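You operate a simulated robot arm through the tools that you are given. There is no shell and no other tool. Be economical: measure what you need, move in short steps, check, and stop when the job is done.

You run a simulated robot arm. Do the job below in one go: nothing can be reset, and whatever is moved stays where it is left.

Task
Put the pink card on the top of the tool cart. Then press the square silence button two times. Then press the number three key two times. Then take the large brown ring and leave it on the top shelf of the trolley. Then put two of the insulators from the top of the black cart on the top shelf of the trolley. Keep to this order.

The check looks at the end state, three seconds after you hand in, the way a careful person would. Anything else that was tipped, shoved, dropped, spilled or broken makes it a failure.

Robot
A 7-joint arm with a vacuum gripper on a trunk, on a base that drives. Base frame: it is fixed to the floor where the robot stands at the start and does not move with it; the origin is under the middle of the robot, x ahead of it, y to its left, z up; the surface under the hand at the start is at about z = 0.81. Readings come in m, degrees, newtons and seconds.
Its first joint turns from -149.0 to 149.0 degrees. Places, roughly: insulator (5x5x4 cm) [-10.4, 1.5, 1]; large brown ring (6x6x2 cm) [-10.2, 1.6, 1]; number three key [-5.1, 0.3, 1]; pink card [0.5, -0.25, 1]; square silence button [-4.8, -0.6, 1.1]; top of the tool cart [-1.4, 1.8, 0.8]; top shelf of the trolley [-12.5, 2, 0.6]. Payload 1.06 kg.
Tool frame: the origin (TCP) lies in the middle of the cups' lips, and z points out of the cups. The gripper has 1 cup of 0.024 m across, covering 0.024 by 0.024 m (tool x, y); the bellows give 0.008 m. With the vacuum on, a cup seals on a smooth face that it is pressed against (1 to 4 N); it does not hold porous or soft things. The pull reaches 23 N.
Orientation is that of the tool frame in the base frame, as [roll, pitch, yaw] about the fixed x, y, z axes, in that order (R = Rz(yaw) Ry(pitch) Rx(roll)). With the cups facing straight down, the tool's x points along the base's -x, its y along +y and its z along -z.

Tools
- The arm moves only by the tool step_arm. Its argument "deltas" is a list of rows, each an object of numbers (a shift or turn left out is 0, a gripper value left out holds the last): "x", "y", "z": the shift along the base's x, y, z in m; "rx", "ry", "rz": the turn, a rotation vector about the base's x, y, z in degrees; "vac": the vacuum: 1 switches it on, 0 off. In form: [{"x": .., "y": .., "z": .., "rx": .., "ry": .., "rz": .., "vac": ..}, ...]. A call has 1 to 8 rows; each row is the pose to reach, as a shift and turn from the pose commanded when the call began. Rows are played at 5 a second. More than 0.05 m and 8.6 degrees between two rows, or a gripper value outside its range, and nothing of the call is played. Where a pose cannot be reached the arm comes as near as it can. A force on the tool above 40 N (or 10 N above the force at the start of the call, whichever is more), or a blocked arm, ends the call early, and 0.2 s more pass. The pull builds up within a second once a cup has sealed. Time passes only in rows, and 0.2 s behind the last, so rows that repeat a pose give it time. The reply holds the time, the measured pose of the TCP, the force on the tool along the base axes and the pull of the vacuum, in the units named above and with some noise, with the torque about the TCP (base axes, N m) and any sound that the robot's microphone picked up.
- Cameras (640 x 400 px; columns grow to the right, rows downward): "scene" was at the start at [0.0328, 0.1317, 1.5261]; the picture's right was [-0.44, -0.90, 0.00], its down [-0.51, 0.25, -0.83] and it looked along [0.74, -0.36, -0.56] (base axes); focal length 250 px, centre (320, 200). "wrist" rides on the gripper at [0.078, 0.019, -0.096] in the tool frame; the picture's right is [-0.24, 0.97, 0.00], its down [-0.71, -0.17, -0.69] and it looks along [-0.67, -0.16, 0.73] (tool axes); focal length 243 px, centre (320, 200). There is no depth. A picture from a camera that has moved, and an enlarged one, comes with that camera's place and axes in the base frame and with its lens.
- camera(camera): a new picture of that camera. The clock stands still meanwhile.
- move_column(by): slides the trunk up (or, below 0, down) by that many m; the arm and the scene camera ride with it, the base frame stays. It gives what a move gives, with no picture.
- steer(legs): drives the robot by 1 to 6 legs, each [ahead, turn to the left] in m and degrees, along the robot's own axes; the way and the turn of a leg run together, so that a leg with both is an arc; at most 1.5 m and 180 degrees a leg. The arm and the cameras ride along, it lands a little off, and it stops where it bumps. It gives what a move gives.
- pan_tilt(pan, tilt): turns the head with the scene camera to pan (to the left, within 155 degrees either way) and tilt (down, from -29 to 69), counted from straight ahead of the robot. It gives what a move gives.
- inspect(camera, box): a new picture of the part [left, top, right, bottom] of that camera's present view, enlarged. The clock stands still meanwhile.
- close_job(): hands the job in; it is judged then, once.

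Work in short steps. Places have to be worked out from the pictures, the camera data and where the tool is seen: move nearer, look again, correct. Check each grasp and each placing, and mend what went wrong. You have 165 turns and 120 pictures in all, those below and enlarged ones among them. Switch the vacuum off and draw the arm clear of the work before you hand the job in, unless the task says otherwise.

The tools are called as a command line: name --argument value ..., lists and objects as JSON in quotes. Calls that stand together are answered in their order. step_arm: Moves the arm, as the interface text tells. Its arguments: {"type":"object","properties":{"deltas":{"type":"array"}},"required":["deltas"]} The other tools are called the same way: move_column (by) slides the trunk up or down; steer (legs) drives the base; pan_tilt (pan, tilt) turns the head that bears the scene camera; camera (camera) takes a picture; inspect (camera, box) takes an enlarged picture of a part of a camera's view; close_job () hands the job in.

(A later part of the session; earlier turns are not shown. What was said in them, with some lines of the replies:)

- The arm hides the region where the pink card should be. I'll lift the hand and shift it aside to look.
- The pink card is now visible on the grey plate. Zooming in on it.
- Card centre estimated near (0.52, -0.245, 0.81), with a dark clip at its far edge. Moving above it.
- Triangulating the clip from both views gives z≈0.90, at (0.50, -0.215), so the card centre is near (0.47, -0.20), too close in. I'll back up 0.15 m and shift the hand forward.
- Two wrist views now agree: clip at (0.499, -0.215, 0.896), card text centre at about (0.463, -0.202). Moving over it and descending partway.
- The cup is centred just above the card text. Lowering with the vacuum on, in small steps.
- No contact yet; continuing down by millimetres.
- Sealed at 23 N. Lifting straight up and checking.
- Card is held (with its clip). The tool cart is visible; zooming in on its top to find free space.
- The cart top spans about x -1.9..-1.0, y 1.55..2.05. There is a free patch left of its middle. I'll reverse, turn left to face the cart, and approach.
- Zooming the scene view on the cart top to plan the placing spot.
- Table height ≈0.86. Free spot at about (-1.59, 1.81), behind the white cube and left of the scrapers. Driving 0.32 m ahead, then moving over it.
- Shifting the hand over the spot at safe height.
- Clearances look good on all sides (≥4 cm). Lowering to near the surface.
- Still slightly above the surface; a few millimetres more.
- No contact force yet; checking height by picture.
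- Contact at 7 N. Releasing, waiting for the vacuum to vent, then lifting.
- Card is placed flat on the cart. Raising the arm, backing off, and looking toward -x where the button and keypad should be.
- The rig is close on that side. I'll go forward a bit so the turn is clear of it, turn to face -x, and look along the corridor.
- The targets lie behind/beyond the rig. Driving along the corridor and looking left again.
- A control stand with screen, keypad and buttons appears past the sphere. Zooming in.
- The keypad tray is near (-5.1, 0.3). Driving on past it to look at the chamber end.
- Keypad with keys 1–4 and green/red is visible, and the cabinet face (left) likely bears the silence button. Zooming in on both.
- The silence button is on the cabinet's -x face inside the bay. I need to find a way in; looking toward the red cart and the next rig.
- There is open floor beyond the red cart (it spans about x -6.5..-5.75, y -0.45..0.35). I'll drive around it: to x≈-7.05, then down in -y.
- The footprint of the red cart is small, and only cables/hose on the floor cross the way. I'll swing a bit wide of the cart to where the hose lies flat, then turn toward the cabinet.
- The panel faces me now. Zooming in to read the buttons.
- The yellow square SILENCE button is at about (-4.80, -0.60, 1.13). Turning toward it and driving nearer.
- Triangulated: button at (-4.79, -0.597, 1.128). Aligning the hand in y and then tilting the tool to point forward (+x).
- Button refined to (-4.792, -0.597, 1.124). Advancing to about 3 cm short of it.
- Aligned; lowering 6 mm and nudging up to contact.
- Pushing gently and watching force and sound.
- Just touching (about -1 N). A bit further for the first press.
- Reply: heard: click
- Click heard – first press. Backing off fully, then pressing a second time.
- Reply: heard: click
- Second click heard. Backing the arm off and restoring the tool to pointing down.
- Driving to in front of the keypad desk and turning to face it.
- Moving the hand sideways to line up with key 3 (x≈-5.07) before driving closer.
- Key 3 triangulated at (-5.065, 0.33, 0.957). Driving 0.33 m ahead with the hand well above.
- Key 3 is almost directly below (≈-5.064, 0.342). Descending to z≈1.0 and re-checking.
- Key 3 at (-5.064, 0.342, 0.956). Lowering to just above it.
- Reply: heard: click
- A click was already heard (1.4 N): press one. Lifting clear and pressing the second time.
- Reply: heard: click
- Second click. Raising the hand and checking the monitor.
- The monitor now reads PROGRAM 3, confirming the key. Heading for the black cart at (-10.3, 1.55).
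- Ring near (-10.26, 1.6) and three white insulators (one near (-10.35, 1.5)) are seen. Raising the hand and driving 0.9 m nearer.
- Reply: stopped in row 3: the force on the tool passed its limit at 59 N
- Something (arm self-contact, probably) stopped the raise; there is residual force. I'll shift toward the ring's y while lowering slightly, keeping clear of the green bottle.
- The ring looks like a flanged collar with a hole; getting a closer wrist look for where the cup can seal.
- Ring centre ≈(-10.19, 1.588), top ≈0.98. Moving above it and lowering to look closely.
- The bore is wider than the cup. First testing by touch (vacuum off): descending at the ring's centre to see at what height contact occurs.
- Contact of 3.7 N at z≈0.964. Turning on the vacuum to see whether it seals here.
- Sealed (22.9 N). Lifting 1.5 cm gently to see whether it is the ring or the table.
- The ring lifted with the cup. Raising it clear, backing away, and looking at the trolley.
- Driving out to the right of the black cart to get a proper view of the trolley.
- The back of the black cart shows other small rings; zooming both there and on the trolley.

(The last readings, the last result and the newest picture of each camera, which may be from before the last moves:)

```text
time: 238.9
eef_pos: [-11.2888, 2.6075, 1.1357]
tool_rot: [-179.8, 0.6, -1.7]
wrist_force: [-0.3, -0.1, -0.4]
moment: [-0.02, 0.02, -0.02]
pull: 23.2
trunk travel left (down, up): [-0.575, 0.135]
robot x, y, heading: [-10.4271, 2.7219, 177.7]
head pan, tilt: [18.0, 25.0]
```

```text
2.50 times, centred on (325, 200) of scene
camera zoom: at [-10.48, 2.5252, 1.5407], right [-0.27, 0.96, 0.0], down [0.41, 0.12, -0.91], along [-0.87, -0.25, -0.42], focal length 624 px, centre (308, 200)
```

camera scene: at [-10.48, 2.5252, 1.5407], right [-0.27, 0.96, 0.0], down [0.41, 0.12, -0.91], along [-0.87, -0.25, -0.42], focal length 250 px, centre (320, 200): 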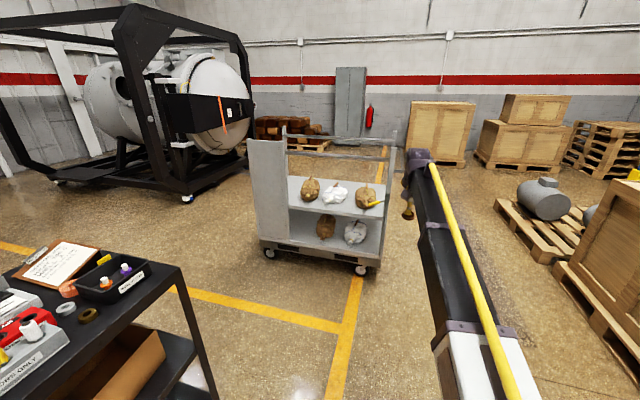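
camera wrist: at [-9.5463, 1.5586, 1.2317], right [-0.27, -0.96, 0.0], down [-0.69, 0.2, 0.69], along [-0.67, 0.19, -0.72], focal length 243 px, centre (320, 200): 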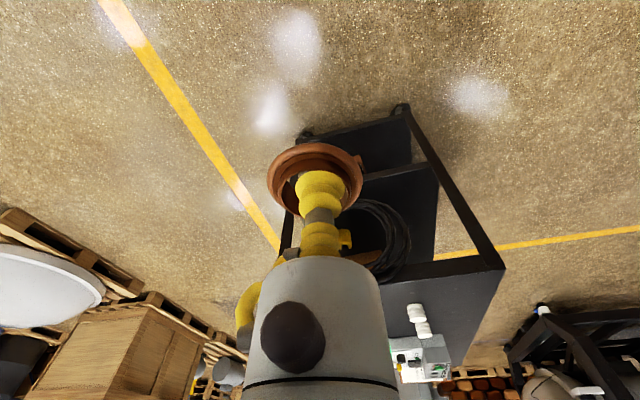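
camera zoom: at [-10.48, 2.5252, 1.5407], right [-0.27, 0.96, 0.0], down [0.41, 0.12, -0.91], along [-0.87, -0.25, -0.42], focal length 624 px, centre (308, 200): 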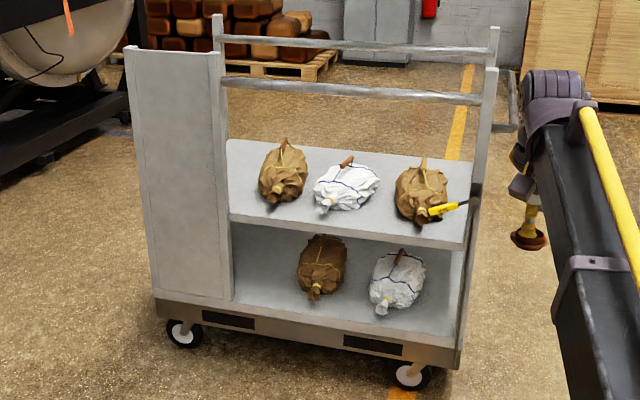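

Trolley geometry: shelf at z≈0.6, x -12.9..-12.27, near rail at z≈1.05, bags at x≤-12.4; a free front strip at x≈-12.33 between bags at y≈1.98 and 2.23. I'll go in under the rail with the column lowered. Driving nearer first.

steer --legs '[[0, 32], [0.9, 0], [0, -30]]'

pan_tilt --pan 10 --tilt 35

camera --camera "scene"

camera --camera "wrist"

```text
time: 246.7
eef_pos: [-12.0469, 2.0889, 1.1366]
tool_rot: [-179.8, 0.6, 1.6]
wrist_force: [0.0, 0.0, 0.2]
moment: [-0.01, 0.01, 0.01]
pull: 23.6
trunk travel left (down, up): [-0.575, 0.135]
robot x, y, heading: [-11.1993, 2.2572, -178.5]
head pan, tilt: [18.0, 25.0]
```

```text
time: 247.4
eef_pos: [-12.0478, 2.0891, 1.1371]
tool_rot: [-179.7, 0.6, 1.7]
wrist_force: [0.3, 0.3, 0.3]
moment: [0.02, 0.01, 0.02]
pull: 22.8
trunk travel left (down, up): [-0.575, 0.135]
robot x, y, heading: [-11.1955, 2.2509, -179.0]
head pan, tilt: [10.0, 35.0]
```

```text
49 pictures are left
camera scene: at [-11.2346, 2.0668, 1.525], right [-0.2, 0.98, 0.0], down [0.56, 0.11, -0.82], along [-0.8, -0.16, -0.57], focal length 250 px, centre (320, 200)
```

scene: 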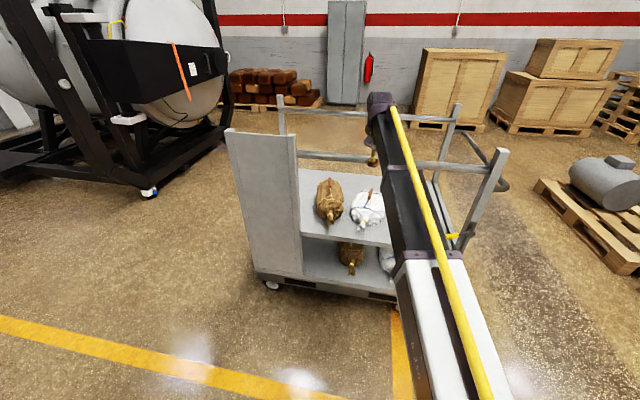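

```text
48 pictures are left
camera wrist: at [-11.9685, 2.0713, 1.2317], right [-0.21, -0.98, 0.0], down [-0.71, 0.15, 0.69], along [-0.68, 0.14, -0.72], focal length 243 px, centre (320, 200)
```

wrist: 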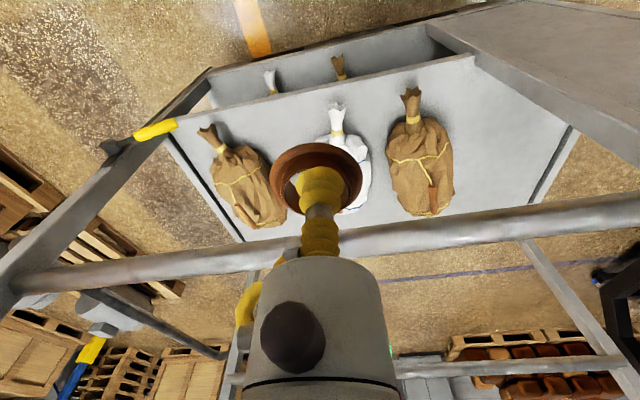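

Near edge of the shelf is at x≈-12.21, rail ≈(-12.15, z 1.1). Bag necks point to the front, leaving a clear spot at (-12.275, 1.98). Backing 0.2 m, aligning y, then lowering the column.

steer --legs '[[-0.2, 0]]'

step_arm --deltas '[{"y": -0.04}, {"y": -0.08}, {"y": -0.105}]'

move_column --by -0.4

camera --camera "wrist"

camera --camera "scene"

```text
time: 249.0
eef_pos: [-11.8425, 2.0934, 1.1362]
tool_rot: [-179.9, 0.5, 1.7]
wrist_force: [-0.5, 0.2, -0.7]
moment: [0.01, -0.02, 0.02]
pull: 23.3
trunk travel left (down, up): [-0.575, 0.135]
robot x, y, heading: [-10.9893, 2.259, -178.5]
head pan, tilt: [10.0, 35.0]
```

```text
time: 249.8
eef_pos: [-11.8415, 1.9901, 1.1368]
tool_rot: [-179.7, 0.6, 1.5]
wrist_force: [-0.5, -0.6, -0.7]
moment: [0.01, 0.04, -0.01]
pull: 22.3
trunk travel left (down, up): [-0.575, 0.135]
robot x, y, heading: [-10.9907, 2.2559, -178.9]
head pan, tilt: [10.0, 35.0]
```

```text
time: 253.7
eef_pos: [-11.843, 1.9926, 0.7363]
tool_rot: [-179.8, 0.7, 1.6]
wrist_force: [0.1, 0.8, -1.0]
moment: [0.02, -0.04, 0.0]
pull: 22.7
trunk travel left (down, up): [-0.175, 0.535]
robot x, y, heading: [-10.9919, 2.2567, -178.8]
head pan, tilt: [10.0, 35.0]
```

```text
47 pictures are left
camera wrist: at [-11.7635, 1.9734, 0.8314], right [-0.21, -0.98, 0.0], down [-0.71, 0.15, 0.69], along [-0.68, 0.14, -0.72], focal length 243 px, centre (320, 200)
```

wrist: 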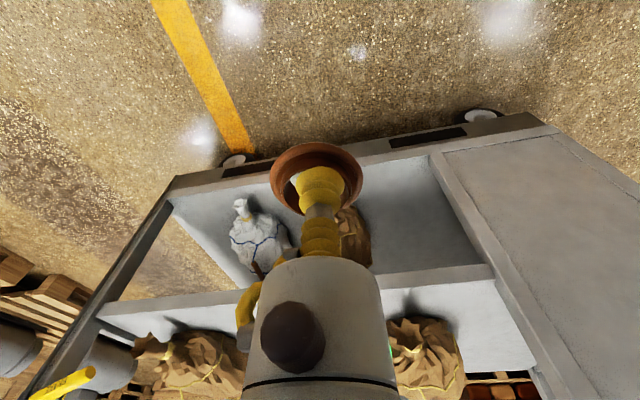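

```text
46 pictures are left
camera scene: at [-11.03, 2.0715, 1.125], right [-0.2, 0.98, 0.0], down [0.56, 0.11, -0.82], along [-0.8, -0.16, -0.57], focal length 250 px, centre (320, 200)
```

scene: 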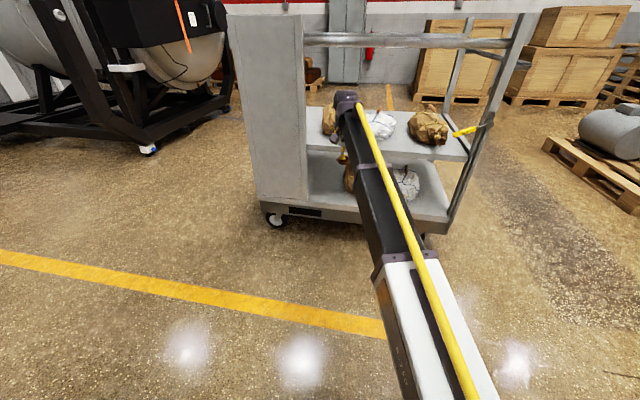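

Wrist top (≈0.96) is below the rail, ring bottom well above the shelf (≈0.60). Driving forward 0.25 m first.

steer --legs '[[0.25, 0]]'

camera --camera "wrist"

```text
time: 255.5
eef_pos: [-12.0903, 1.9841, 0.7346]
tool_rot: [-179.8, 0.5, 1.8]
wrist_force: [0.7, -0.1, -0.7]
moment: [0.03, 0.0, 0.0]
pull: 23.0
trunk travel left (down, up): [-0.175, 0.535]
robot x, y, heading: [-11.2382, 2.2501, -178.4]
head pan, tilt: [10.0, 35.0]
```

```text
45 pictures are left
camera wrist: at [-12.0113, 1.9658, 0.8314], right [-0.2, -0.98, 0.0], down [-0.71, 0.15, 0.69], along [-0.68, 0.14, -0.72], focal length 243 px, centre (320, 200)
```

wrist: 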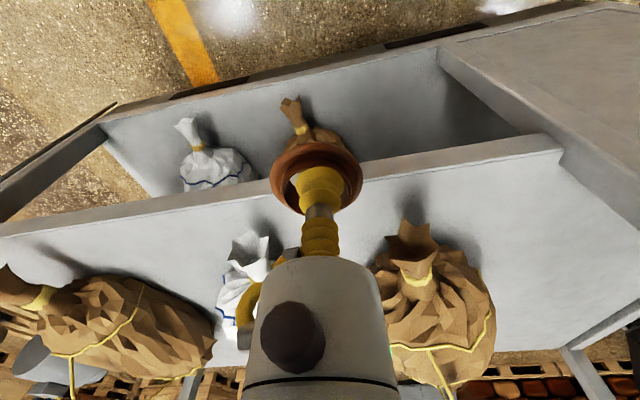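

Gap centre between the necks is y≈2.0, edge at x=-12.21. Driving 0.15 m more, then fine-adjusting with the arm.

steer --legs '[[0.16, 0]]'

camera --camera "wrist"

```text
time: 256.9
eef_pos: [-12.2477, 1.9748, 0.7368]
tool_rot: [-179.8, 0.6, 2.1]
wrist_force: [0.1, -0.1, -1.4]
moment: [0.03, -0.02, -0.01]
pull: 22.8
trunk travel left (down, up): [-0.175, 0.535]
robot x, y, heading: [-11.3989, 2.2473, -178.5]
head pan, tilt: [10.0, 35.0]
```

```text
44 pictures are left
camera wrist: at [-12.169, 1.9576, 0.8314], right [-0.2, -0.98, 0.0], down [-0.71, 0.14, 0.69], along [-0.68, 0.14, -0.72], focal length 243 px, centre (320, 200)
```

wrist: 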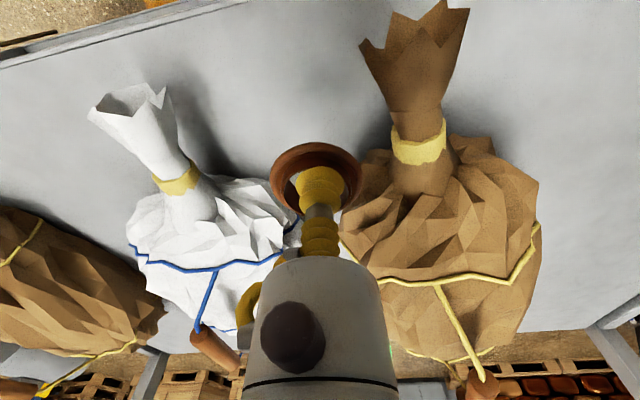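

Landing spot below is clear between the two necks. Shifting slightly and lowering to near the shelf.

step_arm --deltas '[{"x": -0.008, "y": 0.017}, {"x": -0.008, "y": 0.017, "z": -0.04}, {"x": -0.008, "y": 0.017, "z": -0.08}, {"x": -0.008, "y": 0.017, "z": -0.095}]'

camera --camera "wrist"

```text
time: 257.9
eef_pos: [-12.2561, 1.9942, 0.6505]
tool_rot: [-179.9, 1.0, 2.1]
wrist_force: [4.5, 1.8, 21.7]
moment: [0.1, 0.08, -0.01]
pull: 22.5
trunk travel left (down, up): [-0.175, 0.535]
robot x, y, heading: [-11.4002, 2.2456, -178.4]
head pan, tilt: [10.0, 35.0]
stopped in row 4: the force on the tool passed its limit at 43 N (the readings are from after the stop); the commanded pose is now the measured one
```

```text
43 pictures are left
camera wrist: at [-12.1757, 1.9776, 0.7448], right [-0.2, -0.98, 0.0], down [-0.7, 0.14, 0.7], along [-0.68, 0.14, -0.72], focal length 243 px, centre (320, 200)
```

wrist: 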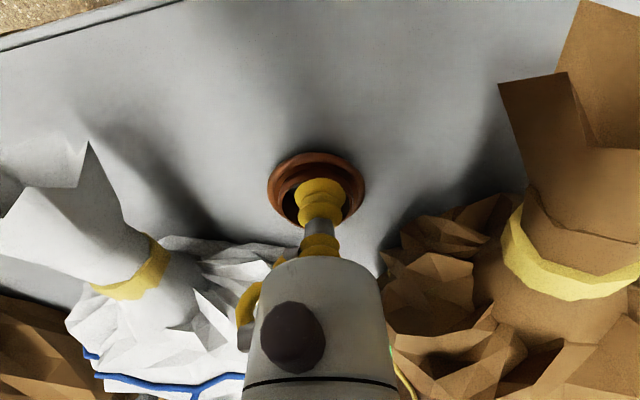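

The ring is on the shelf already (shelf slightly higher than thought, pressing 22 N). Easing off and releasing.

step_arm --deltas '[{"z": 0.004, "vac": 0}, {"z": 0.006}, {"z": 0.006}, {"z": 0.006}, {"z": 0.006}, {"z": 0.01}, {"z": 0.04}, {"z": 0.08}]'

camera --camera "wrist"

```text
time: 259.7
eef_pos: [-12.2559, 1.9936, 0.7241]
tool_rot: [-179.9, 0.8, 2.1]
wrist_force: [-0.3, 0.2, 0.0]
moment: [-0.01, 0.02, 0.01]
pull: 0.1
trunk travel left (down, up): [-0.175, 0.535]
robot x, y, heading: [-11.3988, 2.2496, -178.4]
head pan, tilt: [10.0, 35.0]
```

```text
42 pictures are left
camera wrist: at [-12.1765, 1.977, 0.8195], right [-0.2, -0.98, 0.0], down [-0.7, 0.14, 0.7], along [-0.68, 0.14, -0.72], focal length 243 px, centre (320, 200)
```

wrist: 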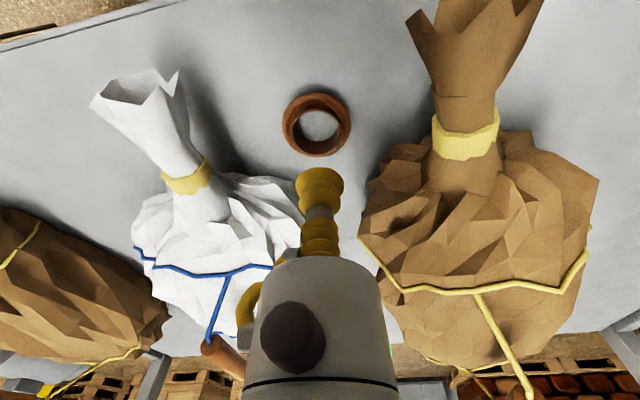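

Ring rests flat on the top shelf. Backing straight out, raising the column, and returning to the +x side of the black cart.

steer --legs '[[-0.6, 0]]'

move_column --by 0.45

steer --legs '[[-1.5, 0], [-0.4, 0], [0, 52]]'

```text
time: 263.1
eef_pos: [-11.6437, 2.02, 0.7238]
tool_rot: [-179.9, 0.9, 1.4]
wrist_force: [0.0, 0.6, -0.1]
moment: [0.0, -0.02, -0.02]
pull: 0.0
trunk travel left (down, up): [-0.175, 0.535]
robot x, y, heading: [-10.7845, 2.2604, -179.2]
head pan, tilt: [10.0, 35.0]
```

```text
refused: 0.45 is not a number from -0.4 to 0.4
```

```text
time: 275.1
eef_pos: [-9.1882, 1.4579, 0.7248]
tool_rot: [-179.9, 0.8, 54.4]
wrist_force: [-0.4, 0.8, 0.6]
moment: [0.01, -0.01, 0.01]
pull: 0.0
trunk travel left (down, up): [-0.175, 0.535]
robot x, y, heading: [-8.8659, 2.2916, -126.1]
head pan, tilt: [10.0, 35.0]
```

The column raise was refused (limit 0.4), but the path was clear. Raising now in two steps.

move_column --by 0.4

move_column --by 0.08

steer --legs '[[0.83, 0], [0, -54]]'

camera --camera "wrist"

camera --camera "scene"

```text
time: 279.0
eef_pos: [-9.189, 1.4571, 1.1246]
tool_rot: [-179.9, 0.8, 54.5]
wrist_force: [-0.6, 0.5, 0.1]
moment: [0.0, -0.02, 0.01]
pull: 0.0
trunk travel left (down, up): [-0.575, 0.135]
robot x, y, heading: [-8.8628, 2.2922, -126.1]
head pan, tilt: [10.0, 35.0]
```

```text
time: 280.1
eef_pos: [-9.1881, 1.4566, 1.2049]
tool_rot: [-179.9, 0.8, 54.4]
wrist_force: [0.0, 0.1, -0.6]
moment: [0.0, 0.01, 0.01]
pull: 0.1
trunk travel left (down, up): [-0.655, 0.055]
robot x, y, heading: [-8.8658, 2.295, -126.0]
head pan, tilt: [10.0, 35.0]
```

```text
time: 286.9
eef_pos: [-10.2021, 1.3895, 1.2043]
tool_rot: [-179.9, 0.8, 1.1]
wrist_force: [0.3, -0.2, 1.2]
moment: [-0.03, 0.0, 0.02]
pull: 0.0
trunk travel left (down, up): [-0.655, 0.055]
robot x, y, heading: [-9.3403, 1.6333, -179.0]
head pan, tilt: [10.0, 35.0]
```

```text
41 pictures are left
camera wrist: at [-10.122, 1.3723, 1.2995], right [-0.21, -0.98, 0.0], down [-0.7, 0.15, 0.7], along [-0.68, 0.15, -0.72], focal length 243 px, centre (320, 200)
```

wrist: 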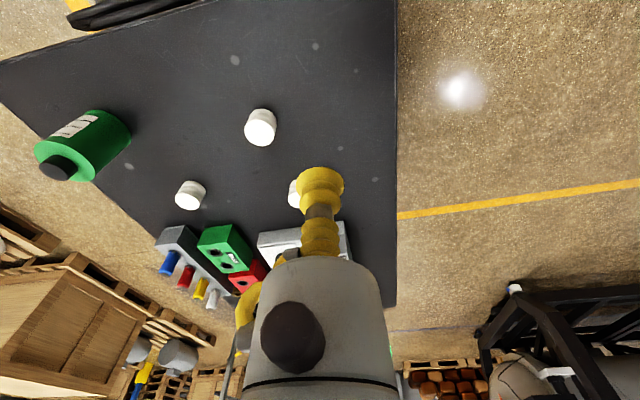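

```text
40 pictures are left
camera scene: at [-9.3811, 1.4458, 1.605], right [-0.19, 0.98, 0.0], down [0.56, 0.11, -0.82], along [-0.8, -0.15, -0.57], focal length 250 px, centre (320, 200)
```

scene: 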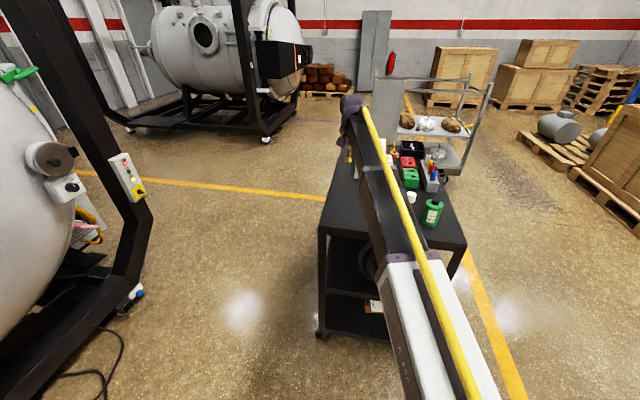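

Insulator A is at about (-10.278, 1.49), top ≈0.985. Moving over it.

step_arm --deltas '[{"x": -0.03, "y": 0.04}, {"x": -0.06, "y": 0.08}, {"x": -0.076, "y": 0.1, "z": -0.04}, {"x": -0.076, "y": 0.1, "z": -0.08}, {"x": -0.076, "y": 0.1, "z": -0.12}, {"x": -0.076, "y": 0.1, "z": -0.15}]'

camera --camera "wrist"

```text
time: 288.3
eef_pos: [-10.2797, 1.4914, 1.0531]
tool_rot: [-179.9, 0.9, 1.4]
wrist_force: [0.1, 0.1, 0.9]
moment: [0.03, -0.04, -0.01]
pull: 0.1
trunk travel left (down, up): [-0.655, 0.055]
robot x, y, heading: [-9.3388, 1.6328, -178.7]
head pan, tilt: [10.0, 35.0]
```

```text
39 pictures are left
camera wrist: at [-10.1999, 1.4734, 1.1483], right [-0.21, -0.98, 0.0], down [-0.7, 0.15, 0.7], along [-0.68, 0.15, -0.72], focal length 243 px, centre (320, 200)
```

wrist: 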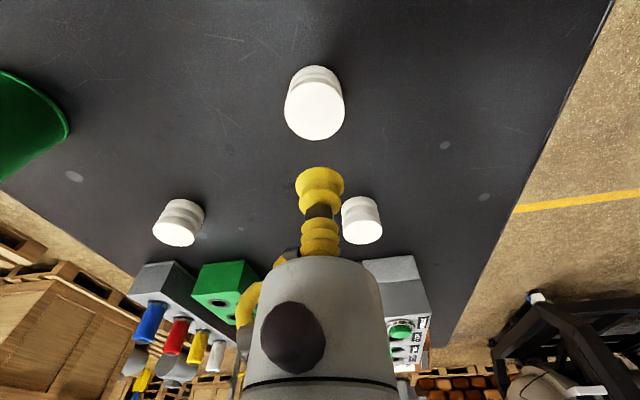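

Slight correction of +1.2 cm in x, then descending close with the vacuum on.

step_arm --deltas '[{"x": 0.012, "z": -0.02}, {"x": 0.012, "z": -0.035}]'

camera --camera "wrist"

```text
time: 288.9
eef_pos: [-10.2662, 1.4905, 1.0173]
tool_rot: [-179.9, 0.8, 1.4]
wrist_force: [0.9, 0.7, 0.5]
moment: [0.0, -0.02, -0.01]
pull: 0.1
trunk travel left (down, up): [-0.655, 0.055]
robot x, y, heading: [-9.3425, 1.632, -179.0]
head pan, tilt: [10.0, 35.0]
```

```text
38 pictures are left
camera wrist: at [-10.1865, 1.4728, 1.1132], right [-0.21, -0.98, 0.0], down [-0.7, 0.15, 0.7], along [-0.68, 0.15, -0.72], focal length 243 px, centre (320, 200)
```

wrist: 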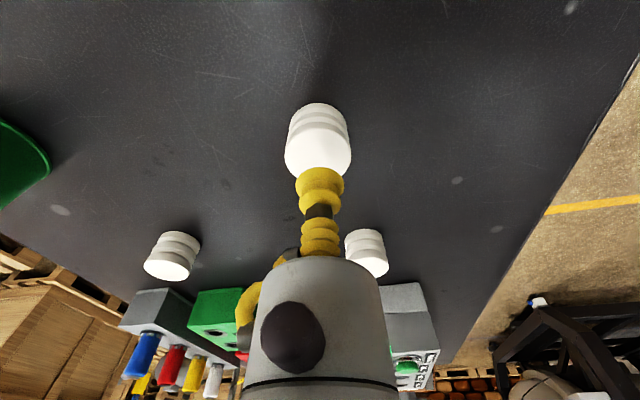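

Well centred. Lowering with vacuum on.

step_arm --deltas '[{"z": -0.012, "vac": 1}, {"z": -0.018}, {"z": -0.023}, {"z": -0.027}]'

```text
time: 289.9
eef_pos: [-10.2665, 1.4907, 0.9925]
tool_rot: [-179.8, 0.7, 1.3]
wrist_force: [-0.4, 0.3, -0.9]
moment: [0.0, 0.02, 0.0]
pull: 0.1
trunk travel left (down, up): [-0.655, 0.055]
robot x, y, heading: [-9.3415, 1.6276, -179.0]
head pan, tilt: [10.0, 35.0]
```

step_arm --deltas '[{"z": -0.004}, {"z": -0.008}, {"z": -0.008}]'

```text
time: 290.7
eef_pos: [-10.2656, 1.4897, 0.9853]
tool_rot: [-179.9, 0.9, 1.4]
wrist_force: [-5.7, -0.5, 12.9]
moment: [-0.02, 0.0, 0.05]
pull: 23.3
trunk travel left (down, up): [-0.655, 0.055]
robot x, y, heading: [-9.341, 1.6305, -179.0]
head pan, tilt: [10.0, 35.0]
```

Sealed at 23 N. Lifting, checking the grasp.

step_arm --deltas '[{"z": 0.01}, {"z": 0.04}, {"z": 0.08}, {"z": 0.12}, {"z": 0.16}, {"z": 0.175}]'

camera --camera "wrist"

```text
time: 292.1
eef_pos: [-10.2646, 1.4884, 1.1615]
tool_rot: [-179.9, 0.8, 1.3]
wrist_force: [0.5, -1.4, -1.8]
moment: [-0.05, 0.0, 0.0]
pull: 23.2
trunk travel left (down, up): [-0.655, 0.055]
robot x, y, heading: [-9.3418, 1.63, -179.4]
head pan, tilt: [10.0, 35.0]
```

```text
37 pictures are left
camera wrist: at [-10.1859, 1.4711, 1.2559], right [-0.21, -0.98, 0.0], down [-0.7, 0.15, 0.7], along [-0.68, 0.15, -0.72], focal length 243 px, centre (320, 200)
```

wrist: 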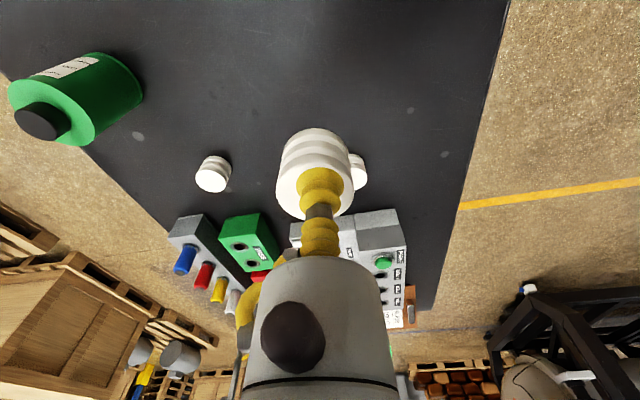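

Insulator held. Driving back and around the cart to the trolley front.

steer --legs '[[-0.5, 0], [0, -40], [1.2, 0], [0, 39.5], [1.1, 0]]'

move_column --by -0.38

camera --camera "wrist"

```text
time: 309.6
eef_pos: [-11.7785, 2.3788, 1.1595]
tool_rot: [-179.9, 0.9, -2.3]
wrist_force: [-0.4, 0.3, -1.0]
moment: [-0.03, -0.01, -0.01]
pull: 22.9
trunk travel left (down, up): [-0.655, 0.055]
robot x, y, heading: [-10.8471, 2.4623, 177.4]
head pan, tilt: [10.0, 35.0]
```

```text
time: 313.3
eef_pos: [-11.7785, 2.3791, 0.7797]
tool_rot: [-179.9, 0.8, -2.2]
wrist_force: [0.2, 0.2, -1.9]
moment: [-0.01, -0.01, 0.0]
pull: 23.0
trunk travel left (down, up): [-0.275, 0.435]
robot x, y, heading: [-10.8488, 2.4632, 177.4]
head pan, tilt: [10.0, 35.0]
```

```text
36 pictures are left
camera wrist: at [-11.6994, 2.3557, 0.8753], right [-0.27, -0.96, 0.0], down [-0.69, 0.2, 0.7], along [-0.67, 0.19, -0.72], focal length 243 px, centre (320, 200)
```

wrist: 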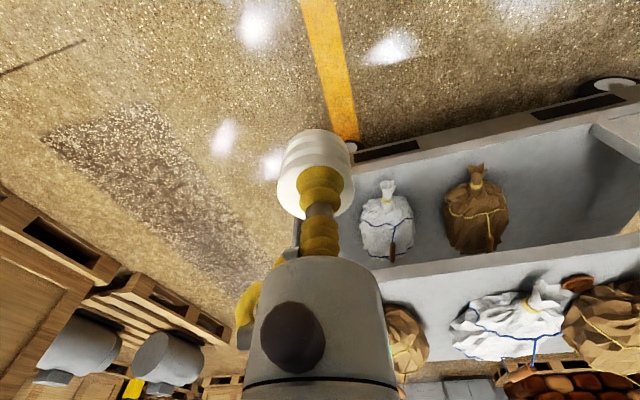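

Shifting the hand to y≈2.18, then driving partway in.

step_arm --deltas '[{"y": -0.04}, {"y": -0.08}, {"y": -0.12}, {"y": -0.16}, {"y": -0.2}]'

steer --legs '[[0.33, 0]]'

camera --camera "wrist"

camera --camera "scene"

```text
time: 314.5
eef_pos: [-11.7775, 2.1773, 0.7787]
tool_rot: [-179.9, 0.7, -2.3]
wrist_force: [-0.5, 1.2, -1.4]
moment: [-0.02, -0.01, 0.0]
pull: 23.1
trunk travel left (down, up): [-0.275, 0.435]
robot x, y, heading: [-10.8443, 2.4637, 177.3]
head pan, tilt: [10.0, 35.0]
```

```text
time: 316.6
eef_pos: [-12.0965, 2.196, 0.7789]
tool_rot: [-179.9, 0.8, -2.5]
wrist_force: [-0.5, 0.3, -1.1]
moment: [-0.04, -0.03, 0.0]
pull: 22.6
trunk travel left (down, up): [-0.275, 0.435]
robot x, y, heading: [-11.1617, 2.4796, 177.1]
head pan, tilt: [10.0, 35.0]
```

```text
35 pictures are left
camera wrist: at [-12.0189, 2.1732, 0.8741], right [-0.28, -0.96, 0.0], down [-0.69, 0.2, 0.7], along [-0.67, 0.19, -0.72], focal length 243 px, centre (320, 200)
```

wrist: 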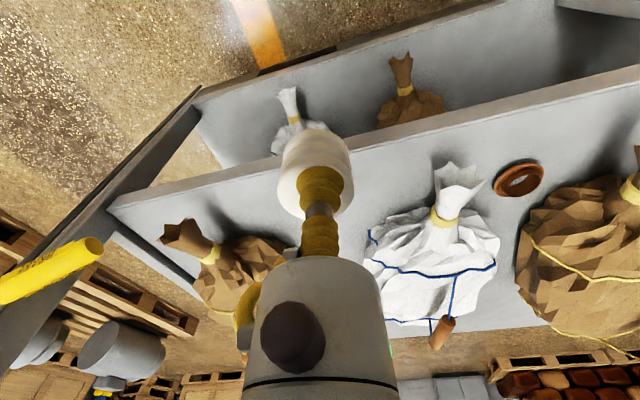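

```text
34 pictures are left
camera scene: at [-11.2169, 2.2958, 1.2249], right [-0.12, 0.99, 0.0], down [0.57, 0.07, -0.82], along [-0.81, -0.1, -0.57], focal length 250 px, centre (320, 200)
```

scene: 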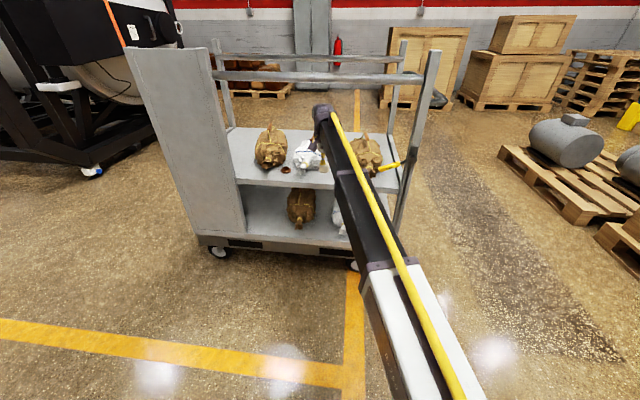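

Clear gap at y 2.13–2.37. Driving in the last 0.165 m.

steer --legs '[[0.165, 0]]'

camera --camera "wrist"

```text
time: 318.1
eef_pos: [-12.2635, 2.2022, 0.7787]
tool_rot: [-179.9, 0.8, -2.5]
wrist_force: [-0.3, -0.6, -0.7]
moment: [0.01, -0.04, -0.01]
pull: 23.2
trunk travel left (down, up): [-0.275, 0.435]
robot x, y, heading: [-11.3311, 2.4885, 177.4]
head pan, tilt: [10.0, 35.0]
```

```text
33 pictures are left
camera wrist: at [-12.1857, 2.1794, 0.8741], right [-0.28, -0.96, 0.0], down [-0.69, 0.2, 0.7], along [-0.67, 0.19, -0.72], focal length 243 px, centre (320, 200)
```

wrist: 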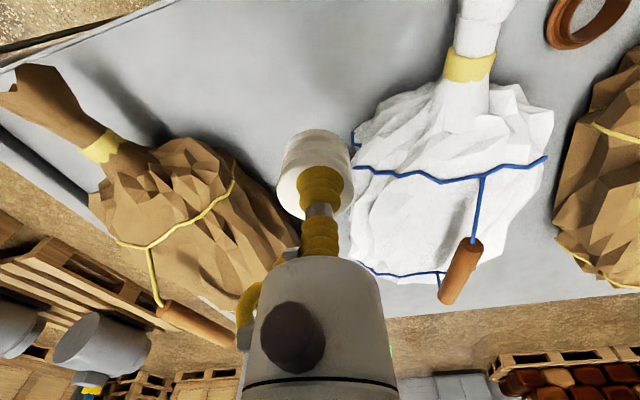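

Landing spot is clear; shifting 1 cm toward the edge side for bag clearance and lowering to just above contact.

step_arm --deltas '[{"x": 0.01, "z": -0.03}, {"x": 0.01, "z": -0.06}, {"x": 0.01, "z": -0.08}]'

camera --camera "wrist"

```text
time: 318.9
eef_pos: [-12.2536, 2.2006, 0.6976]
tool_rot: [-179.9, 0.8, -2.4]
wrist_force: [0.0, 0.3, -1.1]
moment: [0.01, -0.02, -0.01]
pull: 22.7
trunk travel left (down, up): [-0.275, 0.435]
robot x, y, heading: [-11.3293, 2.486, 177.2]
head pan, tilt: [10.0, 35.0]
```

```text
32 pictures are left
camera wrist: at [-12.1759, 2.1786, 0.7921], right [-0.28, -0.96, 0.0], down [-0.69, 0.2, 0.7], along [-0.67, 0.19, -0.72], focal length 243 px, centre (320, 200)
```

wrist: 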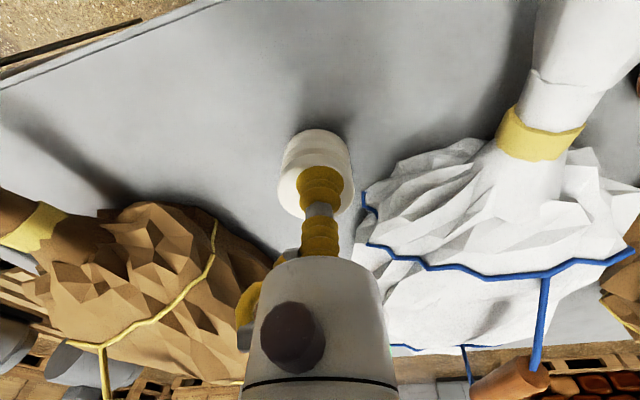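

Close to the shelf; lowering in small steps.

step_arm --deltas '[{"z": -0.006}, {"z": -0.012}, {"z": -0.015}]'

```text
time: 319.7
eef_pos: [-12.2546, 2.203, 0.6839]
tool_rot: [-179.9, 0.9, -2.3]
wrist_force: [0.3, 0.4, -1.9]
moment: [0.0, 0.0, 0.0]
pull: 22.7
trunk travel left (down, up): [-0.275, 0.435]
robot x, y, heading: [-11.3317, 2.4845, 177.0]
head pan, tilt: [10.0, 35.0]
```

step_arm --deltas '[{"z": -0.004}, {"z": -0.008}, {"z": -0.009}]'

```text
time: 320.5
eef_pos: [-12.2545, 2.2021, 0.6765]
tool_rot: [-179.9, 1.0, -2.4]
wrist_force: [-2.9, -0.1, 11.0]
moment: [-0.02, -0.07, -0.01]
pull: 23.0
trunk travel left (down, up): [-0.275, 0.435]
robot x, y, heading: [-11.3284, 2.4881, 177.2]
head pan, tilt: [10.0, 35.0]
```

Contact at 11 N. Releasing, then rising.

step_arm --deltas '[{"z": 0.003, "vac": 0}, {"z": 0.003}, {"z": 0.003}, {"z": 0.003}, {"z": 0.003}, {"z": 0.008}, {"z": 0.04}, {"z": 0.08}]'

camera --camera "wrist"

```text
time: 322.3
eef_pos: [-12.253, 2.2018, 0.7561]
tool_rot: [-179.8, 0.7, -2.3]
wrist_force: [-0.3, 0.7, -0.8]
moment: [0.03, -0.02, 0.0]
pull: 0.0
trunk travel left (down, up): [-0.275, 0.435]
robot x, y, heading: [-11.3322, 2.4851, 177.2]
head pan, tilt: [10.0, 35.0]
```

```text
31 pictures are left
camera wrist: at [-12.1755, 2.1786, 0.8513], right [-0.28, -0.96, 0.0], down [-0.69, 0.2, 0.7], along [-0.67, 0.19, -0.72], focal length 243 px, centre (320, 200)
```

wrist: 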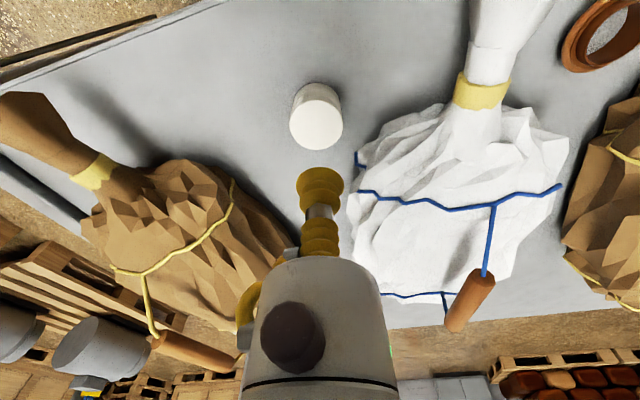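

Insulator one stands upright on the shelf. Backing out, raising the column, and going back for the second.

steer --legs '[[-0.5, 0]]'

move_column --by 0.4

steer --legs '[[-1.5, 0], [-0.4, 0], [0, 60], [0.92, 0], [0, -57]]'

camera --camera "wrist"

```text
time: 325.2
eef_pos: [-11.7557, 2.1681, 0.756]
tool_rot: [-179.9, 0.7, -1.6]
wrist_force: [0.5, 0.0, 0.3]
moment: [0.06, 0.02, 0.03]
pull: 0.1
trunk travel left (down, up): [-0.275, 0.435]
robot x, y, heading: [-10.839, 2.4652, 178.4]
head pan, tilt: [10.0, 35.0]
```

```text
time: 329.0
eef_pos: [-11.7568, 2.1665, 1.1563]
tool_rot: [-180.0, 0.8, -1.5]
wrist_force: [-0.1, 0.4, 0.4]
moment: [0.0, -0.02, 0.02]
pull: 0.0
trunk travel left (down, up): [-0.675, 0.035]
robot x, y, heading: [-10.8336, 2.4677, 178.1]
head pan, tilt: [10.0, 35.0]
```

```text
time: 348.1
eef_pos: [-10.3203, 1.2524, 1.1561]
tool_rot: [-179.8, 0.7, 3.6]
wrist_force: [0.1, 0.1, -0.3]
moment: [-0.01, 0.0, -0.02]
pull: 0.1
trunk travel left (down, up): [-0.675, 0.035]
robot x, y, heading: [-9.4317, 1.6288, -176.7]
head pan, tilt: [10.0, 35.0]
```

```text
30 pictures are left
camera wrist: at [-10.2403, 1.2379, 1.2511], right [-0.17, -0.98, 0.0], down [-0.71, 0.13, 0.7], along [-0.68, 0.12, -0.72], focal length 243 px, centre (320, 200)
```

wrist: 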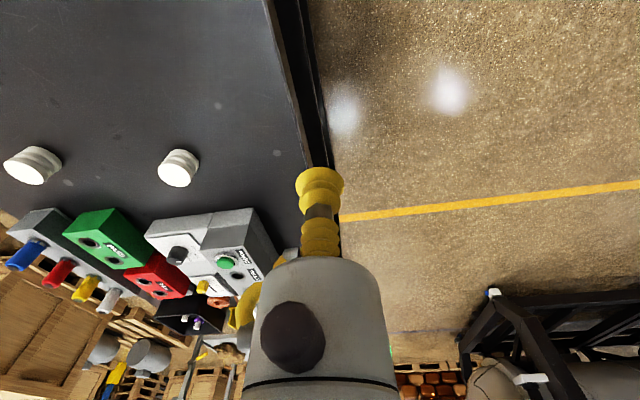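

Insulator C at about (-10.405, 1.465). Moving over it.

step_arm --deltas '[{"x": -0.015, "y": 0.042}, {"x": -0.03, "y": 0.084}, {"x": -0.05, "y": 0.126}, {"x": -0.07, "y": 0.168}, {"x": -0.085, "y": 0.21}, {"x": -0.085, "y": 0.21, "z": -0.04}, {"x": -0.085, "y": 0.21, "z": -0.08}, {"x": -0.085, "y": 0.21, "z": -0.1}]'

camera --camera "wrist"

```text
time: 349.9
eef_pos: [-10.4066, 1.4608, 1.0551]
tool_rot: [-179.9, 0.8, 3.6]
wrist_force: [0.3, -0.9, -0.3]
moment: [-0.01, 0.02, -0.01]
pull: 0.2
trunk travel left (down, up): [-0.675, 0.035]
robot x, y, heading: [-9.4334, 1.6309, -176.6]
head pan, tilt: [10.0, 35.0]
```

```text
29 pictures are left
camera wrist: at [-10.3264, 1.4465, 1.1503], right [-0.17, -0.98, 0.0], down [-0.71, 0.13, 0.7], along [-0.69, 0.12, -0.72], focal length 243 px, centre (320, 200)
```

wrist: 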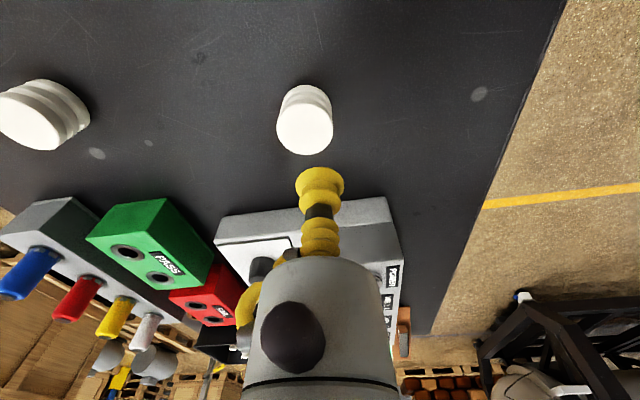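

Correcting 1.1 cm in y and lowering.

step_arm --deltas '[{"x": -0.002, "y": 0.011, "z": -0.02}, {"x": -0.002, "y": 0.011, "z": -0.04}]'

camera --camera "wrist"

```text
time: 350.5
eef_pos: [-10.4088, 1.4734, 1.0163]
tool_rot: [-179.8, 0.8, 3.6]
wrist_force: [0.1, -0.2, 0.0]
moment: [-0.01, -0.01, 0.0]
pull: 0.0
trunk travel left (down, up): [-0.675, 0.035]
robot x, y, heading: [-9.4349, 1.6316, -177.1]
head pan, tilt: [10.0, 35.0]
```

```text
28 pictures are left
camera wrist: at [-10.3286, 1.4588, 1.1108], right [-0.17, -0.98, 0.0], down [-0.71, 0.13, 0.7], along [-0.69, 0.12, -0.72], focal length 243 px, centre (320, 200)
```

wrist: 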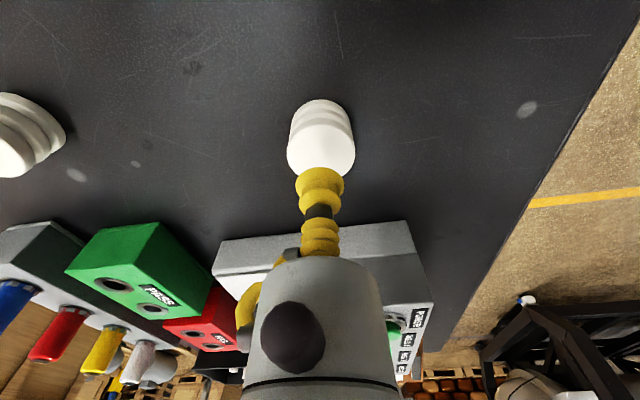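

Centred. Lowering with vacuum to contact.

step_arm --deltas '[{"z": -0.014, "x": 0.002, "vac": 1}, {"z": -0.022, "x": 0.002}, {"z": -0.027, "x": 0.002}, {"z": -0.031, "x": 0.002}, {"z": -0.031, "x": 0.002}]'

```text
time: 351.7
eef_pos: [-10.4059, 1.4733, 0.9868]
tool_rot: [-179.9, 0.8, 3.6]
wrist_force: [-2.1, 0.8, 9.9]
moment: [-0.01, -0.08, 0.01]
pull: 22.7
trunk travel left (down, up): [-0.675, 0.035]
robot x, y, heading: [-9.4353, 1.6314, -176.8]
head pan, tilt: [10.0, 35.0]
```

Sealed. Lifting straight up and checking.

step_arm --deltas '[{"z": 0.01}, {"z": 0.04}, {"z": 0.08}, {"z": 0.12}, {"z": 0.16}, {"z": 0.175}]'

camera --camera "wrist"

```text
time: 353.1
eef_pos: [-10.4057, 1.4714, 1.1607]
tool_rot: [-180.0, 0.8, 3.6]
wrist_force: [0.1, -0.1, -0.5]
moment: [-0.01, 0.01, 0.03]
pull: 23.5
trunk travel left (down, up): [-0.675, 0.035]
robot x, y, heading: [-9.4327, 1.6323, -176.8]
head pan, tilt: [10.0, 35.0]
```

```text
27 pictures are left
camera wrist: at [-10.3252, 1.4567, 1.2561], right [-0.17, -0.98, 0.0], down [-0.71, 0.13, 0.7], along [-0.68, 0.12, -0.72], focal length 243 px, centre (320, 200)
```

wrist: 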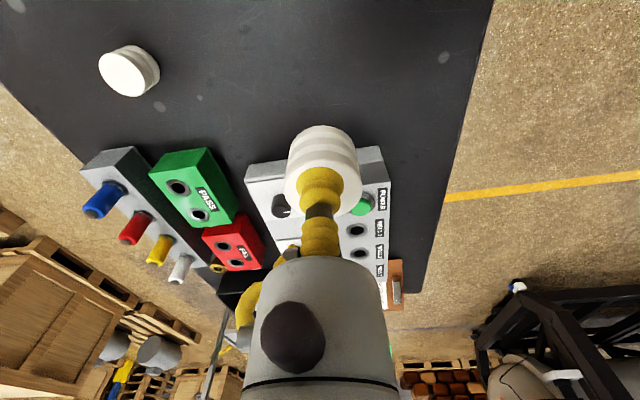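

Held. Driving around to the trolley again and lowering the column.

steer --legs '[[-0.45, 0], [0, -43], [1.25, 0], [0, 39], [0.9, 0]]'

move_column --by -0.38

```text
time: 370.0
eef_pos: [-11.8402, 2.4262, 1.1603]
tool_rot: [-179.9, 0.8, -2.1]
wrist_force: [0.4, 0.5, -2.1]
moment: [0.0, -0.03, 0.03]
pull: 22.9
trunk travel left (down, up): [-0.675, 0.035]
robot x, y, heading: [-10.8564, 2.4889, 177.7]
head pan, tilt: [10.0, 35.0]
```

```text
time: 373.6
eef_pos: [-11.8391, 2.4261, 0.7812]
tool_rot: [-179.9, 0.9, -2.1]
wrist_force: [-0.2, 0.6, -2.0]
moment: [0.01, -0.02, 0.01]
pull: 22.9
trunk travel left (down, up): [-0.295, 0.415]
robot x, y, heading: [-10.8535, 2.4915, 177.8]
head pan, tilt: [10.0, 35.0]
```

Aligning the hand to y≈2.265 and driving partway.

step_arm --deltas '[{"y": -0.04, "x": 0.012}, {"y": -0.08, "x": 0.025}, {"y": -0.12, "x": 0.038}, {"y": -0.163, "x": 0.05}]'

steer --legs '[[0.31, 0]]'

camera --camera "wrist"

```text
time: 374.6
eef_pos: [-11.7891, 2.2626, 0.7792]
tool_rot: [-179.8, 0.9, -2.0]
wrist_force: [0.3, 0.4, -1.4]
moment: [0.03, 0.0, -0.02]
pull: 22.7
trunk travel left (down, up): [-0.295, 0.415]
robot x, y, heading: [-10.8563, 2.4879, 177.6]
head pan, tilt: [10.0, 35.0]
```

```text
time: 376.8
eef_pos: [-12.1031, 2.2779, 0.779]
tool_rot: [180.0, 0.8, -2.3]
wrist_force: [-1.1, 0.2, -0.8]
moment: [0.0, -0.02, 0.0]
pull: 22.9
trunk travel left (down, up): [-0.295, 0.415]
robot x, y, heading: [-11.1716, 2.5025, 177.4]
head pan, tilt: [10.0, 35.0]
```

```text
26 pictures are left
camera wrist: at [-12.024, 2.2554, 0.8743], right [-0.27, -0.96, 0.0], down [-0.69, 0.2, 0.7], along [-0.67, 0.19, -0.72], focal length 243 px, centre (320, 200)
```

wrist: 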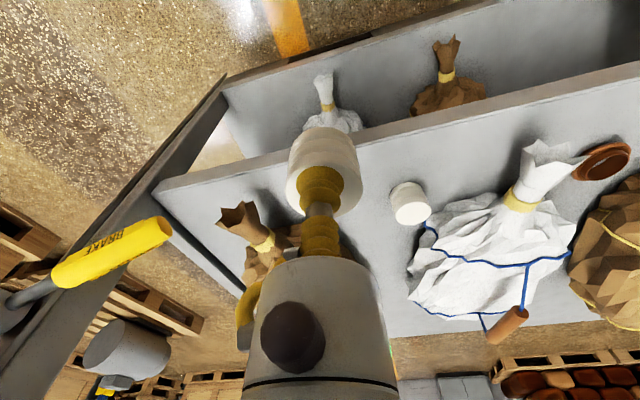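

Gap for B at y≈2.28 between A (2.205) and the brown bag's neck (2.41). Driving in the last 0.145 m.

steer --legs '[[0.145, 0]]'

camera --camera "wrist"

camera --camera "scene"

```text
time: 378.1
eef_pos: [-12.2481, 2.2848, 0.7795]
tool_rot: [-179.9, 0.7, -2.2]
wrist_force: [0.2, -0.7, -0.5]
moment: [-0.03, -0.04, -0.02]
pull: 22.9
trunk travel left (down, up): [-0.295, 0.415]
robot x, y, heading: [-11.3176, 2.5109, 177.4]
head pan, tilt: [10.0, 35.0]
```

```text
25 pictures are left
camera wrist: at [-12.1697, 2.2621, 0.8744], right [-0.27, -0.96, 0.0], down [-0.69, 0.2, 0.7], along [-0.67, 0.19, -0.72], focal length 243 px, centre (320, 200)
```

wrist: 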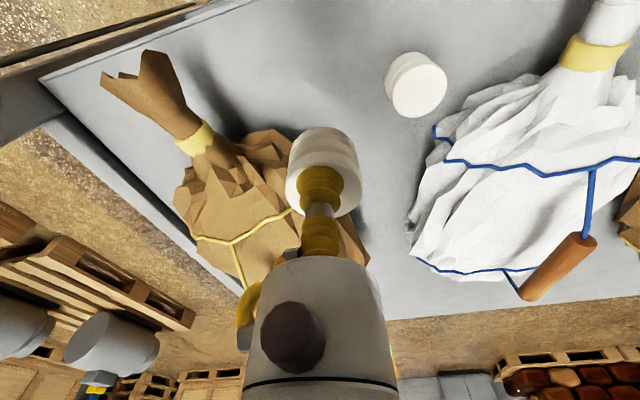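

```text
24 pictures are left
camera scene: at [-11.3664, 2.327, 1.2449], right [-0.13, 0.99, 0.0], down [0.57, 0.07, -0.82], along [-0.81, -0.11, -0.57], focal length 250 px, centre (320, 200)
```

scene: 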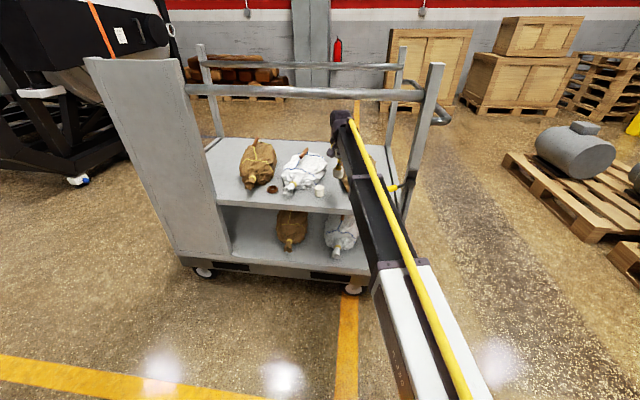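

Checking the clearance of the arm to the yellow brake handle before lowering.

inspect --camera "scene" --box '[300, 90, 460, 230]'

```text
2.86 times, centred on (380, 160) of scene
camera zoom: at [-11.3664, 2.327, 1.2449], right [-0.13, 0.99, 0.0], down [0.57, 0.07, -0.82], along [-0.81, -0.11, -0.57], focal length 713 px, centre (149, 314)
```

zoom: 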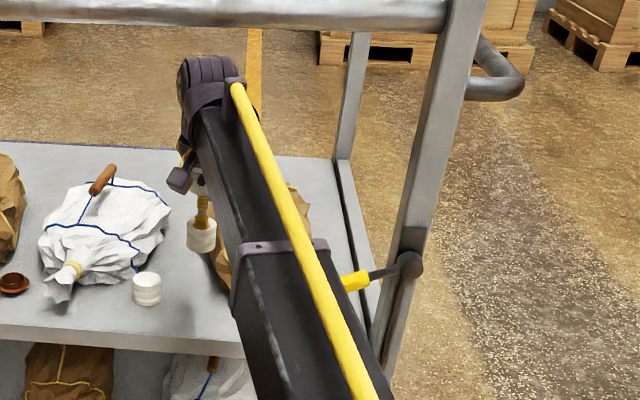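

Handle tip (≈y 2.42, z≤0.78) stays clear laterally and below the arm. Shifting 1 cm toward A and lowering.

step_arm --deltas '[{"y": -0.01, "z": -0.03}, {"y": -0.01, "z": -0.06}, {"y": -0.01, "z": -0.08}]'

camera --camera "wrist"

```text
time: 378.9
eef_pos: [-12.2463, 2.2774, 0.6984]
tool_rot: [-180.0, 0.8, -2.2]
wrist_force: [0.6, 0.5, -2.0]
moment: [0.03, 0.02, 0.01]
pull: 22.8
trunk travel left (down, up): [-0.295, 0.415]
robot x, y, heading: [-11.3122, 2.5074, 177.3]
head pan, tilt: [10.0, 35.0]
```

```text
22 pictures are left
camera wrist: at [-12.1682, 2.2547, 0.7938], right [-0.27, -0.96, 0.0], down [-0.69, 0.2, 0.7], along [-0.67, 0.19, -0.72], focal length 243 px, centre (320, 200)
```

wrist: 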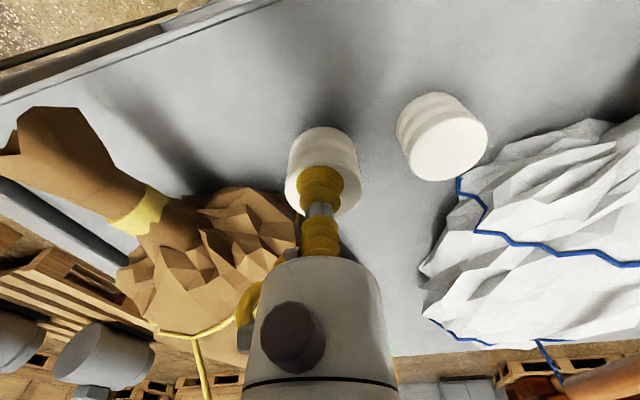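

Clear so far; final small lowering to contact.

step_arm --deltas '[{"z": -0.007}, {"z": -0.014}, {"z": -0.019}, {"z": -0.022}]'

```text
time: 379.9
eef_pos: [-12.2472, 2.2751, 0.6771]
tool_rot: [-179.9, 0.9, -2.2]
wrist_force: [-0.7, -0.7, 5.5]
moment: [-0.06, -0.1, 0.0]
pull: 22.9
trunk travel left (down, up): [-0.295, 0.415]
robot x, y, heading: [-11.3145, 2.5067, 177.4]
head pan, tilt: [10.0, 35.0]
```

Contact at 5.5 N. Releasing and rising.

step_arm --deltas '[{"z": 0.001, "vac": 0}, {"z": 0.001}, {"z": 0.001}, {"z": 0.001}, {"z": 0.001}, {"z": 0.008}, {"z": 0.04}, {"z": 0.08}]'

camera --camera "wrist"

```text
time: 381.7
eef_pos: [-12.2481, 2.2753, 0.7555]
tool_rot: [-179.9, 0.7, -2.2]
wrist_force: [-0.8, 0.3, 0.3]
moment: [-0.01, 0.0, -0.02]
pull: 0.1
trunk travel left (down, up): [-0.295, 0.415]
robot x, y, heading: [-11.3152, 2.5118, 177.3]
head pan, tilt: [10.0, 35.0]
```

```text
21 pictures are left
camera wrist: at [-12.1691, 2.2525, 0.8512], right [-0.27, -0.96, 0.0], down [-0.69, 0.2, 0.7], along [-0.67, 0.19, -0.72], focal length 243 px, centre (320, 200)
```

wrist: 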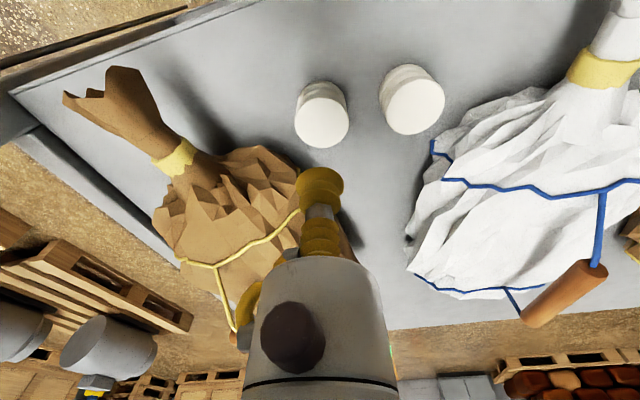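

Both insulators stand upright. Backing straight out and taking a final look at the shelf.

steer --legs '[[-0.6, 0]]'

move_column --by 0.35

inspect --camera "scene" --box '[160, 100, 440, 275]'

```text
time: 385.1
eef_pos: [-11.6436, 2.2478, 0.7551]
tool_rot: [-179.8, 0.8, -2.1]
wrist_force: [0.9, 0.5, -0.7]
moment: [-0.03, 0.01, 0.02]
pull: 0.1
trunk travel left (down, up): [-0.295, 0.415]
robot x, y, heading: [-10.709, 2.4795, 177.7]
head pan, tilt: [10.0, 35.0]
```

```text
time: 388.5
eef_pos: [-11.6436, 2.2483, 1.1065]
tool_rot: [-180.0, 0.8, -2.1]
wrist_force: [0.0, -0.6, 0.1]
moment: [0.03, -0.01, -0.01]
pull: 0.1
trunk travel left (down, up): [-0.645, 0.065]
robot x, y, heading: [-10.7095, 2.4866, 177.5]
head pan, tilt: [10.0, 35.0]
```

```text
2.29 times, centred on (300, 188) of scene
camera zoom: at [-10.763, 2.3004, 1.5949], right [-0.13, 0.99, 0.0], down [0.57, 0.08, -0.82], along [-0.81, -0.11, -0.57], focal length 571 px, centre (366, 229)
```

zoom: 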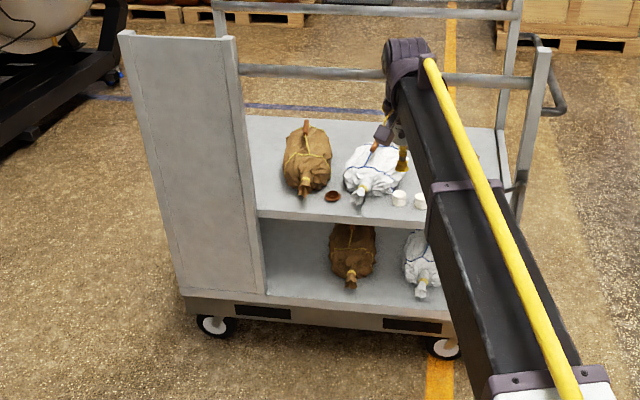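

The ring and both insulators are on the trolley's top shelf, nothing around them has moved, the vacuum is off and the arm is clear. Handing in.

close_job

```text
The job is handed in.
```

The job is done, in the order you gave, and handed in:
- The pink card lies flat on top of the tool cart.
- The square silence button was pressed twice, with a click heard each time.
- The number three key was pressed twice, and the monitor now reads "PROGRAM 3".
- The large brown ring and two insulators rest on the trolley's top shelf.
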